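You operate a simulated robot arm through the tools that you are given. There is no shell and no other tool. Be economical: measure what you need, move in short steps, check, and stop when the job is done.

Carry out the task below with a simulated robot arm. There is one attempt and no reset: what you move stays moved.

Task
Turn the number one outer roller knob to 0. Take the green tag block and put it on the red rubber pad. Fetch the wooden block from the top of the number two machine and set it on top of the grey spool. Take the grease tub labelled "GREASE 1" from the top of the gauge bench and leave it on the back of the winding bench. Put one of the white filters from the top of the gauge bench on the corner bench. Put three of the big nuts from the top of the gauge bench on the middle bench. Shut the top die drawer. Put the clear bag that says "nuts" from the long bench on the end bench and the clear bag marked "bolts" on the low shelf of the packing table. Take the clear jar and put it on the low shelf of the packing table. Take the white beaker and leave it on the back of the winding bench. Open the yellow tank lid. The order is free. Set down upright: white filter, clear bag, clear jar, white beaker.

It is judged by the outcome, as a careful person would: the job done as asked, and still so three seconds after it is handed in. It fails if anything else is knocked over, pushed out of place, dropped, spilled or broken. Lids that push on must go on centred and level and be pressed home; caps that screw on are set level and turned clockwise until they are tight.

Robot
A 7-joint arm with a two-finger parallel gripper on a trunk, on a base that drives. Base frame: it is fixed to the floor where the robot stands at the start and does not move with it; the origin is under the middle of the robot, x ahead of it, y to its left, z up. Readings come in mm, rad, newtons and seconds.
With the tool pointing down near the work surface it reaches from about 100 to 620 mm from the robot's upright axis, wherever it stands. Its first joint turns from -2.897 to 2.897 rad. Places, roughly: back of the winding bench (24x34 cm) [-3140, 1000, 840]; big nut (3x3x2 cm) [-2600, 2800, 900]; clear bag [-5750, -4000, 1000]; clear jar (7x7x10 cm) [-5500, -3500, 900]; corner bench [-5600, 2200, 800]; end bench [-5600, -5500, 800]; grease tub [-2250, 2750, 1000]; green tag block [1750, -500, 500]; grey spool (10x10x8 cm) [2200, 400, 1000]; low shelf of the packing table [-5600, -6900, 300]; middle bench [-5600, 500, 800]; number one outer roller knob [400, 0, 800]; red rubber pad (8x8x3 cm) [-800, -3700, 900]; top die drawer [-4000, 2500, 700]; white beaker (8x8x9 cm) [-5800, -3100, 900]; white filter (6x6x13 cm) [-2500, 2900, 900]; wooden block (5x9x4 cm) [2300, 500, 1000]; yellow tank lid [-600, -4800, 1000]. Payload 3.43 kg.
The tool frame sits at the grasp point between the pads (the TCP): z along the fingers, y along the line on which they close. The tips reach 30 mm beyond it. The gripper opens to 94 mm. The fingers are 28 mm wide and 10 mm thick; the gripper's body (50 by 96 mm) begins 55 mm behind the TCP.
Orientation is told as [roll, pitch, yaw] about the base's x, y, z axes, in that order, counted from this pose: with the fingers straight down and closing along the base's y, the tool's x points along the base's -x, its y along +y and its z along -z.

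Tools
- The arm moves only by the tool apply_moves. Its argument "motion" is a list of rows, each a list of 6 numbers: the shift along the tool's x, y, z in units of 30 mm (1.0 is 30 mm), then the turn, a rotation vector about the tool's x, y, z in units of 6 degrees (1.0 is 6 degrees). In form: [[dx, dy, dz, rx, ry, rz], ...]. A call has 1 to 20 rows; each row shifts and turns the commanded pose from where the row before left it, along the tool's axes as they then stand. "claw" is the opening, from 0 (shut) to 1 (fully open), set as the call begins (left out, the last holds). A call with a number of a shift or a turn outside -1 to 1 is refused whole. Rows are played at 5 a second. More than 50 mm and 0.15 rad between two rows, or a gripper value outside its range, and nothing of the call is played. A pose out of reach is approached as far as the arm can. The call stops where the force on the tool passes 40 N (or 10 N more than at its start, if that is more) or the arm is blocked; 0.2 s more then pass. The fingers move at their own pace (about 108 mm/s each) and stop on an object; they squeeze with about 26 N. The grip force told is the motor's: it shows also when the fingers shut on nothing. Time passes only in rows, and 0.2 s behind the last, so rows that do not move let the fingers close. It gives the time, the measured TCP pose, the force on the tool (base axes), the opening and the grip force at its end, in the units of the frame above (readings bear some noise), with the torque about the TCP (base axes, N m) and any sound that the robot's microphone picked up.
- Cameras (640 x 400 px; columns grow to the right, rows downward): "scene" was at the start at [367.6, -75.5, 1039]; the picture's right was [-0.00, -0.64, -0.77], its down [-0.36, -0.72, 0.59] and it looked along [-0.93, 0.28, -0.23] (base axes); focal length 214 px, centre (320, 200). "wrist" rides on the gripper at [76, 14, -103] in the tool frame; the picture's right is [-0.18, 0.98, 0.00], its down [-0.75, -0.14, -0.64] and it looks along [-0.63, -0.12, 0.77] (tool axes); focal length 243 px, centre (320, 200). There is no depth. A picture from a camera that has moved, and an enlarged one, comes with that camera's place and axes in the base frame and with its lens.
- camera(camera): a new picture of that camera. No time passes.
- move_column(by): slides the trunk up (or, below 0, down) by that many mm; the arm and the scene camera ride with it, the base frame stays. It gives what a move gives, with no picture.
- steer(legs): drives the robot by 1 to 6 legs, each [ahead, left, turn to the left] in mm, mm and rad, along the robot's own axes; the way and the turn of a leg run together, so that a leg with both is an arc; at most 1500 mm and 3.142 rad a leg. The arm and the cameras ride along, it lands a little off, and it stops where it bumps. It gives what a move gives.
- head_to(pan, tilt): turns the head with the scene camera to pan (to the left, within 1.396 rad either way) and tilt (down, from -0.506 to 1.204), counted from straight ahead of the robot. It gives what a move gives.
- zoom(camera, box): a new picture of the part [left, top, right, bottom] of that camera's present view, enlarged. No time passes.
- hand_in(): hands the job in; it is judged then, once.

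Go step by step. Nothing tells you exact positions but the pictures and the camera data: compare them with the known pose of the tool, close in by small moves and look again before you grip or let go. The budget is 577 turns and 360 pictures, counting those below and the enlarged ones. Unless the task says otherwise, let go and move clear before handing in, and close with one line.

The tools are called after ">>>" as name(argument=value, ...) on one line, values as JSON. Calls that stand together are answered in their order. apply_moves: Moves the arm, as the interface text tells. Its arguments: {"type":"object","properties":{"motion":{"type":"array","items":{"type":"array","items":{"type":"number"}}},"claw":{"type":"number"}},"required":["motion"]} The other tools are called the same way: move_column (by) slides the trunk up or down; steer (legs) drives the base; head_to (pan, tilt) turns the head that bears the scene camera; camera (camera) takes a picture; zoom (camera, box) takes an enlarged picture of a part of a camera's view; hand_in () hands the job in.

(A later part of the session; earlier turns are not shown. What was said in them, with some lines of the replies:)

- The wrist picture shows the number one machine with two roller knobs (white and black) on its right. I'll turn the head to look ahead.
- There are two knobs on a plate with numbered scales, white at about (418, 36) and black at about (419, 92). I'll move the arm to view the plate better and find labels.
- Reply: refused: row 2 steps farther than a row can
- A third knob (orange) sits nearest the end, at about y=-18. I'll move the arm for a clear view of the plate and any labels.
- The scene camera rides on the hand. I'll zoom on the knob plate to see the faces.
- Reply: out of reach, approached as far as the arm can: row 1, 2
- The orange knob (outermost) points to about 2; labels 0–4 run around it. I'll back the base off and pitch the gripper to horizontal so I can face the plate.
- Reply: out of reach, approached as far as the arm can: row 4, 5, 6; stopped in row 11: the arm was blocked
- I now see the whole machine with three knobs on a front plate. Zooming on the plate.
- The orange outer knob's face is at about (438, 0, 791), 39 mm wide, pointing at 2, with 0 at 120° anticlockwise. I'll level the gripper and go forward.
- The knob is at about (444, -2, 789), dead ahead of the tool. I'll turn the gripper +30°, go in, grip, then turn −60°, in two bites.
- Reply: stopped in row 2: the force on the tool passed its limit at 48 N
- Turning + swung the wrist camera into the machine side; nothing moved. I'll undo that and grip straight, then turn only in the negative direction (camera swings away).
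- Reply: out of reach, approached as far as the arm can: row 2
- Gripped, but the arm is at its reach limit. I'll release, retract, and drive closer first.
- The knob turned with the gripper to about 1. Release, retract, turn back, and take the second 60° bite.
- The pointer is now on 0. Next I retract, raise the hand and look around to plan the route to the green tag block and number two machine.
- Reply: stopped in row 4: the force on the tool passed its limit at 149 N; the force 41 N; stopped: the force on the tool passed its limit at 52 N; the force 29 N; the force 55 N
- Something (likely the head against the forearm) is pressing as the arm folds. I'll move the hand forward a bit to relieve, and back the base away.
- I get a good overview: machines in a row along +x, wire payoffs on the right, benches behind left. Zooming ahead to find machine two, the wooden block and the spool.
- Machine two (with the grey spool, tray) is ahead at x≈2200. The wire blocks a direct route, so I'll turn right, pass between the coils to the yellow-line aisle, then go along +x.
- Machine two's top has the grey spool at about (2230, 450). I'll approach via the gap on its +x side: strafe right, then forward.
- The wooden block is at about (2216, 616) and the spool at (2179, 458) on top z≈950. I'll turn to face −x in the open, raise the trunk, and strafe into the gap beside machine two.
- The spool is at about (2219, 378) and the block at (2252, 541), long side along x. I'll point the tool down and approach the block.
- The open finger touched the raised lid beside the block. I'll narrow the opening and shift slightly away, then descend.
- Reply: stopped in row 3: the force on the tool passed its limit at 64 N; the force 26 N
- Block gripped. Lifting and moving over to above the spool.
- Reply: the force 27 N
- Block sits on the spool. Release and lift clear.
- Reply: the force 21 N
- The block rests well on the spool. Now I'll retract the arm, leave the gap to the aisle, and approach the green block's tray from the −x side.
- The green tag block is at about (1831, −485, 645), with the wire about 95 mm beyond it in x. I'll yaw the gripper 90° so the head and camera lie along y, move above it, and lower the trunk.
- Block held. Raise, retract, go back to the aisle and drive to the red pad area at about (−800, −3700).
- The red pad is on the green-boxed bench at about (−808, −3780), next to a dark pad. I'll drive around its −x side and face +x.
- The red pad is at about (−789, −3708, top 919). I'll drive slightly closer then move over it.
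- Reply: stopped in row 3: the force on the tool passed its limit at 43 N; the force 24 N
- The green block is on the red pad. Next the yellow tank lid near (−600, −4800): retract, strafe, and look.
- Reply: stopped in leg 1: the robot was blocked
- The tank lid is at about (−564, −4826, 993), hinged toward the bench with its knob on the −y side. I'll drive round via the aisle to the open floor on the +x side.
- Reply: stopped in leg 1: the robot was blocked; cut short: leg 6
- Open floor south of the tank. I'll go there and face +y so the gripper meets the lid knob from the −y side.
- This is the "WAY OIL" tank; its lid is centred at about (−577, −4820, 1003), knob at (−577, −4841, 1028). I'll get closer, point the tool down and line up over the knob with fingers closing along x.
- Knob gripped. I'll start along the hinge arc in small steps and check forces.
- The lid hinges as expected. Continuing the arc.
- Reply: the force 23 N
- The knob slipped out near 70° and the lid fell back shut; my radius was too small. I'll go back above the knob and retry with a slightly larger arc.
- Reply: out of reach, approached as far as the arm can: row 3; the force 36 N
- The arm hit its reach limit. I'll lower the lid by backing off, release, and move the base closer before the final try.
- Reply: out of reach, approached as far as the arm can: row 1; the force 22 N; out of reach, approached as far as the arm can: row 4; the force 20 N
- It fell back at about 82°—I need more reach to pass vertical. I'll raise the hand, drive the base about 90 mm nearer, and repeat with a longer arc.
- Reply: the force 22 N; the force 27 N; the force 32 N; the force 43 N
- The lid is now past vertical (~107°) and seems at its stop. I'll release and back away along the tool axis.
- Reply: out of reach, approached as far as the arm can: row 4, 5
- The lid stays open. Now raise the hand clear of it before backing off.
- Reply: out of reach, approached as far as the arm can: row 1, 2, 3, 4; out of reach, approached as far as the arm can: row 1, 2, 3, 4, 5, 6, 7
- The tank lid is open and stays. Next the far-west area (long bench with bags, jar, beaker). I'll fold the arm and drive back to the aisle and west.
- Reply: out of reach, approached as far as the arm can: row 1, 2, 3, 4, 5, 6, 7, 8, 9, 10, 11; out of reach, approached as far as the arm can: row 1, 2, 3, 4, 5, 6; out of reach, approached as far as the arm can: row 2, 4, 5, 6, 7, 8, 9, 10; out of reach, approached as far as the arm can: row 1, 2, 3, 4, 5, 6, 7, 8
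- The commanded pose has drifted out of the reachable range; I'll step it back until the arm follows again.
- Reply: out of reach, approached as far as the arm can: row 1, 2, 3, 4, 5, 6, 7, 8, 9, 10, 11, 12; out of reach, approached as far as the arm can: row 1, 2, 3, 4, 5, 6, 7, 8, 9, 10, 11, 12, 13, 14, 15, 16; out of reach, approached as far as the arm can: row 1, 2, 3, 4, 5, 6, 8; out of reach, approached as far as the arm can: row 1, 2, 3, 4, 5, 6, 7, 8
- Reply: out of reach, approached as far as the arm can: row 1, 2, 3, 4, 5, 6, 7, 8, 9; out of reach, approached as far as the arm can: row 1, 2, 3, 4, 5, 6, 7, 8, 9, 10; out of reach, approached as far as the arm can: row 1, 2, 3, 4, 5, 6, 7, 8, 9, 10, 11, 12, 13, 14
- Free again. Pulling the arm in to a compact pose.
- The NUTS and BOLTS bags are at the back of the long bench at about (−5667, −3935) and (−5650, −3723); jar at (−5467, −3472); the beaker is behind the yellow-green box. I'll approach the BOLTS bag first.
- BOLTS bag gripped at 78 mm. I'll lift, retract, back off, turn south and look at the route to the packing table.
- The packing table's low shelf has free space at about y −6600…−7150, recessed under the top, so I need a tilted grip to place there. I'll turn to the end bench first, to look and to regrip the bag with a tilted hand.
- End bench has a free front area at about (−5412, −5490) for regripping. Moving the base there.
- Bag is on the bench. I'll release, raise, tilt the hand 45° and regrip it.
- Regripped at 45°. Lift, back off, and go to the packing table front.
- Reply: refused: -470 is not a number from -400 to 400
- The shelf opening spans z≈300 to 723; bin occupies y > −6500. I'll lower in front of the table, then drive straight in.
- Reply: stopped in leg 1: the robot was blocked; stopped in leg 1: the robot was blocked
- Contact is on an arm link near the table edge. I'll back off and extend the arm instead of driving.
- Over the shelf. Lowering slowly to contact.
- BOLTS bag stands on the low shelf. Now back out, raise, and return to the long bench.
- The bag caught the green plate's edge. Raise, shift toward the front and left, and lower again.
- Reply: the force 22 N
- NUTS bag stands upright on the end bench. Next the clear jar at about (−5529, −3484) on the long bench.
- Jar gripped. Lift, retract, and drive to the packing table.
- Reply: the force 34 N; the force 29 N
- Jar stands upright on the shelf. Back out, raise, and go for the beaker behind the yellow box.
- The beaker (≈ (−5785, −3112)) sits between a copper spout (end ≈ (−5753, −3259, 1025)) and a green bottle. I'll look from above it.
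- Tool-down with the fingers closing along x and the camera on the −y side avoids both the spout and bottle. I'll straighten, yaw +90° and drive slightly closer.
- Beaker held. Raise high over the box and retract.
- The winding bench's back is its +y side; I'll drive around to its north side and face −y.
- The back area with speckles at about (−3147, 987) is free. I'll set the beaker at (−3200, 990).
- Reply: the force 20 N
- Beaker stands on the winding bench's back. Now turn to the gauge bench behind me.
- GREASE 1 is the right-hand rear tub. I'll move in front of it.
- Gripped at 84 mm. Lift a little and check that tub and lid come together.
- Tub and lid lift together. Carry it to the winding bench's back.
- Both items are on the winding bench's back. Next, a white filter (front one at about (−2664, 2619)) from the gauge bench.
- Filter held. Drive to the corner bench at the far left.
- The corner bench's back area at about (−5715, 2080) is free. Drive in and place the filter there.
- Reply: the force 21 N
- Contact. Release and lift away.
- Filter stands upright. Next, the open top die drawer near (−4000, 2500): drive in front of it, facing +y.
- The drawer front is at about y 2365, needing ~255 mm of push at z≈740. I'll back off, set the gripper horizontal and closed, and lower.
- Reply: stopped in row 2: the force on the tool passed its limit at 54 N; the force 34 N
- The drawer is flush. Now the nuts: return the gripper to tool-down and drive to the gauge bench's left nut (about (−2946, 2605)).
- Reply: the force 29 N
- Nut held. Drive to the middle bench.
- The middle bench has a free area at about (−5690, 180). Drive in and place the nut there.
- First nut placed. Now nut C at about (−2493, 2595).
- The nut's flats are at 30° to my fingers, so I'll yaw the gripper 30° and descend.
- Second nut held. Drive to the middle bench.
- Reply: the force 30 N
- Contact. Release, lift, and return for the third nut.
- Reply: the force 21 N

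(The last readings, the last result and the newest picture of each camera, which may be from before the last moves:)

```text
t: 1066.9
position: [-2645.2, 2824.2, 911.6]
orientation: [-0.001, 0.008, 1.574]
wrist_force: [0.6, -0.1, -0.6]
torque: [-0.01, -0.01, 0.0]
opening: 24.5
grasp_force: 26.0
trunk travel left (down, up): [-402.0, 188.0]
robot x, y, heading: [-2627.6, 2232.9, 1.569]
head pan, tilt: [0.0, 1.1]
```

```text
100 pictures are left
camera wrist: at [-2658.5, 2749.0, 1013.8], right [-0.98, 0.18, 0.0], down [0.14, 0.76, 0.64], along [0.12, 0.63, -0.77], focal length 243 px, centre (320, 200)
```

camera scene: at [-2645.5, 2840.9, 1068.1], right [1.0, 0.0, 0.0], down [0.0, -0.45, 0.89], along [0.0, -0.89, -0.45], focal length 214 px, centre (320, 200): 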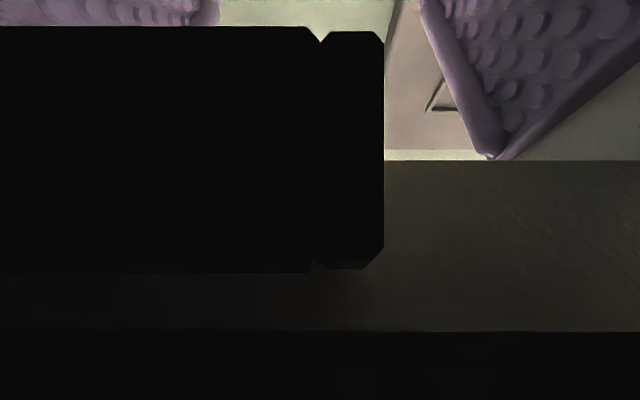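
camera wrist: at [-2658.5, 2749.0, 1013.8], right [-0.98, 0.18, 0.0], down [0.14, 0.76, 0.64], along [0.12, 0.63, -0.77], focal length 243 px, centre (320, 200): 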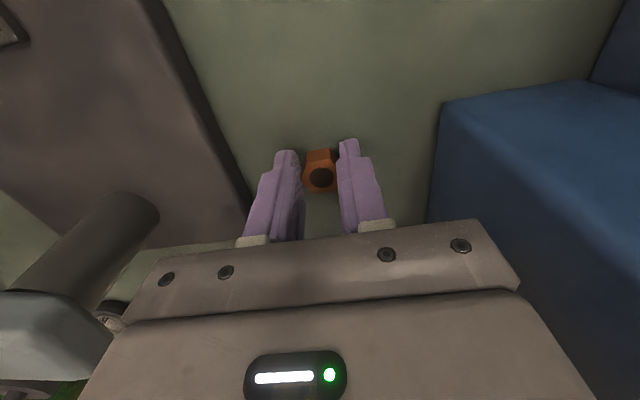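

>>> apply_moves(motion=[[0, 0, -0.3, 0, 0, 0], [0, 0, -0.5, 0, 0, 0], [0, 0, -1, 0, 0, 0], [0, 0, -1, 0, 0, 0], [0, 0, -1, 0, 0, 0], [0, 0, -1, 0, 0, 0], [0, 0, -1, 0, 0, 0], [0, 0, -1, 0, 0, 0]])

>>> zoom(camera="wrist", box=[240, 100, 400, 250])

```text
t: 1068.7
position: [-2643.4, 2825.6, 1120.0]
orientation: [-0.001, 0.007, 1.573]
wrist_force: [0.9, -0.2, 1.0]
torque: [0.02, -0.01, -0.01]
opening: 24.6
grasp_force: 25.7
trunk travel left (down, up): [-402.0, 188.0]
robot x, y, heading: [-2628.2, 2231.6, 1.57]
head pan, tilt: [0.0, 1.1]
```

```text
2.67 times, centred on (320, 175) of wrist
camera zoom: at [-2657.8, 2750.7, 1220.9], right [-0.98, 0.18, 0.0], down [0.14, 0.76, 0.64], along [0.12, 0.63, -0.77], focal length 647 px, centre (320, 267)
```

zoom: 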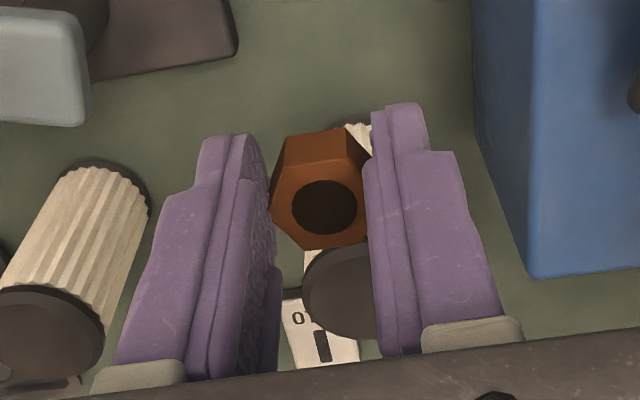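

>>> apply_moves(motion=[[1, 0, 0, 0, 0, 0], [1, 0, 0, 0, 0, 0], [1, 0, 0, 0, 0, 0], [1, 0, 0, 0, 0, 0]])

>>> head_to(pan=0, tilt=0.3)

>>> steer(legs=[[-580, 0, 0], [0, 0, 1.57], [1500, 0, 0], [650, 0, 0], [0, 1330, 0], [380, 0, 0]])

>>> camera(camera="wrist")

```text
t: 1069.7
position: [-2645.8, 2706.6, 1118.5]
orientation: [-0.002, 0.007, 1.574]
wrist_force: [-0.4, -1.4, -0.7]
torque: [-0.01, 0.0, 0.01]
opening: 24.8
grasp_force: 25.8
trunk travel left (down, up): [-402.0, 188.0]
robot x, y, heading: [-2630.8, 2231.1, 1.571]
head pan, tilt: [0.0, 1.1]
```

```text
t: 1070.8
position: [-2645.2, 2707.8, 1115.6]
orientation: [-0.001, 0.009, 1.574]
wrist_force: [-0.5, -0.1, 0.0]
torque: [-0.02, 0.0, -0.03]
opening: 24.7
grasp_force: 25.4
trunk travel left (down, up): [-402.0, 188.0]
robot x, y, heading: [-2627.8, 2228.6, 1.573]
head pan, tilt: [0.0, 0.3]
```

```text
t: 1096.5
position: [-5682.6, 393.0, 1115.7]
orientation: [-0.002, 0.009, 3.095]
wrist_force: [-0.5, 0.8, -0.6]
torque: [-0.03, -0.01, -0.02]
opening: 24.7
grasp_force: 25.7
trunk travel left (down, up): [-402.0, 188.0]
robot x, y, heading: [-5205.3, 384.8, 3.097]
head pan, tilt: [0.0, 0.3]
```

```text
98 pictures are left
camera wrist: at [-5607.3, 374.8, 1218.7], right [-0.23, -0.97, 0.0], down [-0.75, 0.17, 0.64], along [-0.62, 0.15, -0.77], focal length 243 px, centre (320, 200)
```

wrist: 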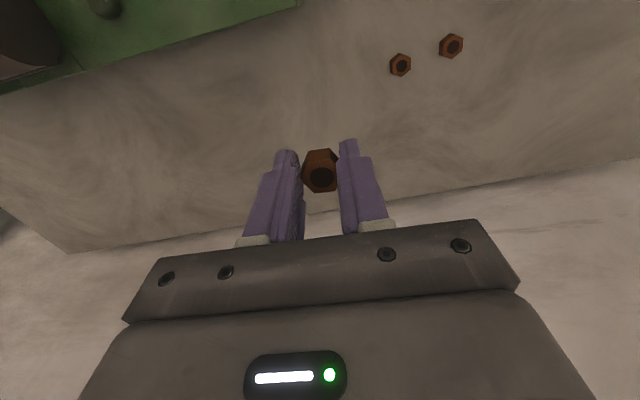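

>>> apply_moves(motion=[[-0.7, 0.7, 0, 0, 0, 0], [-0.6, 0.7, 0, 0, 0, 0], [0, 0, 1, 0, 0, 0], [0, 0, 1, 0, 0, 0], [0, 0, 1, 0, 0, 0], [0, 0, 1, 0, 0, 0], [0, 0, 1, 0, 0, 0], [0, 0, 1, 0, 0, 0], [0, 0, 1, 0, 0, 0], [0, 0, 0.5, 0, 0, 0]])

>>> apply_moves(motion=[[0, 0, 0.1, 0, 0, 0], [0, 0, 0.08, 0, 0, 0], [0, 0, 0.08, 0, 0, 0], [0, 0, 0, 0, 0, 0]])

```text
t: 1098.7
position: [-5720.4, 352.0, 890.2]
orientation: [0.0, 0.007, 3.096]
wrist_force: [-1.0, 0.2, 0.0]
torque: [0.02, 0.03, 0.0]
opening: 24.5
grasp_force: 25.6
trunk travel left (down, up): [-402.0, 188.0]
robot x, y, heading: [-5205.1, 386.0, 3.097]
head pan, tilt: [0.0, 0.3]
```

```text
t: 1099.7
position: [-5720.3, 352.2, 881.9]
orientation: [-0.004, 0.007, 3.096]
wrist_force: [0.0, -0.1, 2.0]
torque: [-0.1, 0.04, 0.0]
opening: 24.8
grasp_force: 25.4
trunk travel left (down, up): [-402.0, 188.0]
robot x, y, heading: [-5203.3, 383.2, 3.091]
head pan, tilt: [0.0, 0.3]
```

Touching. Release the third nut and lift clear.

>>> apply_moves(motion=[[0, 0, 0.03, 0, 0, 0], [0, 0, 0, 0, 0, 0]])

>>> apply_moves(motion=[[0, 0, 0, 0, 0, 0], [0, 0, 0, 0, 0, 0], [0, 0, -1, 0, 0, 0], [0, 0, -1, 0, 0, 0], [0, 0, -1, 0, 0, 0], [0, 0, -1, 0, 0, 0], [0, 0, -1, 0, 0, 0], [0, 0, -1, 0, 0, 0], [0, 0, -1, 0, 0, 0], [1, 0, 0, 0, 0, 0], [1, 0, 0, 0, 0, 0]], claw=0.6)

>>> camera(camera="wrist")

```text
t: 1100.3
position: [-5720.2, 351.9, 882.4]
orientation: [-0.002, 0.009, 3.097]
wrist_force: [0.6, -2.2, 8.6]
torque: [-0.15, 0.1, -0.01]
opening: 24.7
grasp_force: 25.8
trunk travel left (down, up): [-402.0, 188.0]
robot x, y, heading: [-5206.3, 384.5, 3.094]
head pan, tilt: [0.0, 0.3]
```

```text
t: 1102.7
position: [-5662.8, 350.0, 1093.5]
orientation: [0.0, 0.008, 3.094]
wrist_force: [0.0, -0.1, 0.3]
torque: [0.03, 0.03, 0.0]
opening: 56.5
grasp_force: 0.1
trunk travel left (down, up): [-402.0, 188.0]
robot x, y, heading: [-5207.4, 383.0, 3.092]
head pan, tilt: [0.0, 0.3]
```

```text
97 pictures are left
camera wrist: at [-5588.0, 332.1, 1195.6], right [-0.23, -0.97, 0.0], down [-0.75, 0.18, 0.64], along [-0.62, 0.15, -0.77], focal length 243 px, centre (320, 200)
```

wrist: 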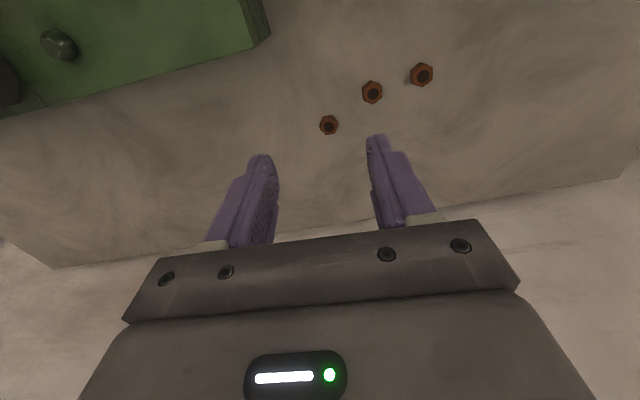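

All three nuts are on the middle bench and every other item is done. I'll back clear and hand in.

>>> steer(legs=[[-400, 0, 0]])

>>> hand_in()

```text
t: 1105.2
position: [-5262.5, 329.2, 1092.2]
orientation: [-0.003, 0.008, 3.095]
wrist_force: [0.5, -1.0, 0.0]
torque: [-0.03, 0.0, 0.02]
opening: 56.5
grasp_force: 0.1
trunk travel left (down, up): [-402.0, 188.0]
robot x, y, heading: [-4808.9, 364.9, 3.095]
head pan, tilt: [0.0, 0.3]
```

```text
The job is handed in.
```

All parts of the job are done and it is handed in. I took "outer" to be the orange roller knob at the open end of machine one, because no label confirmed it.
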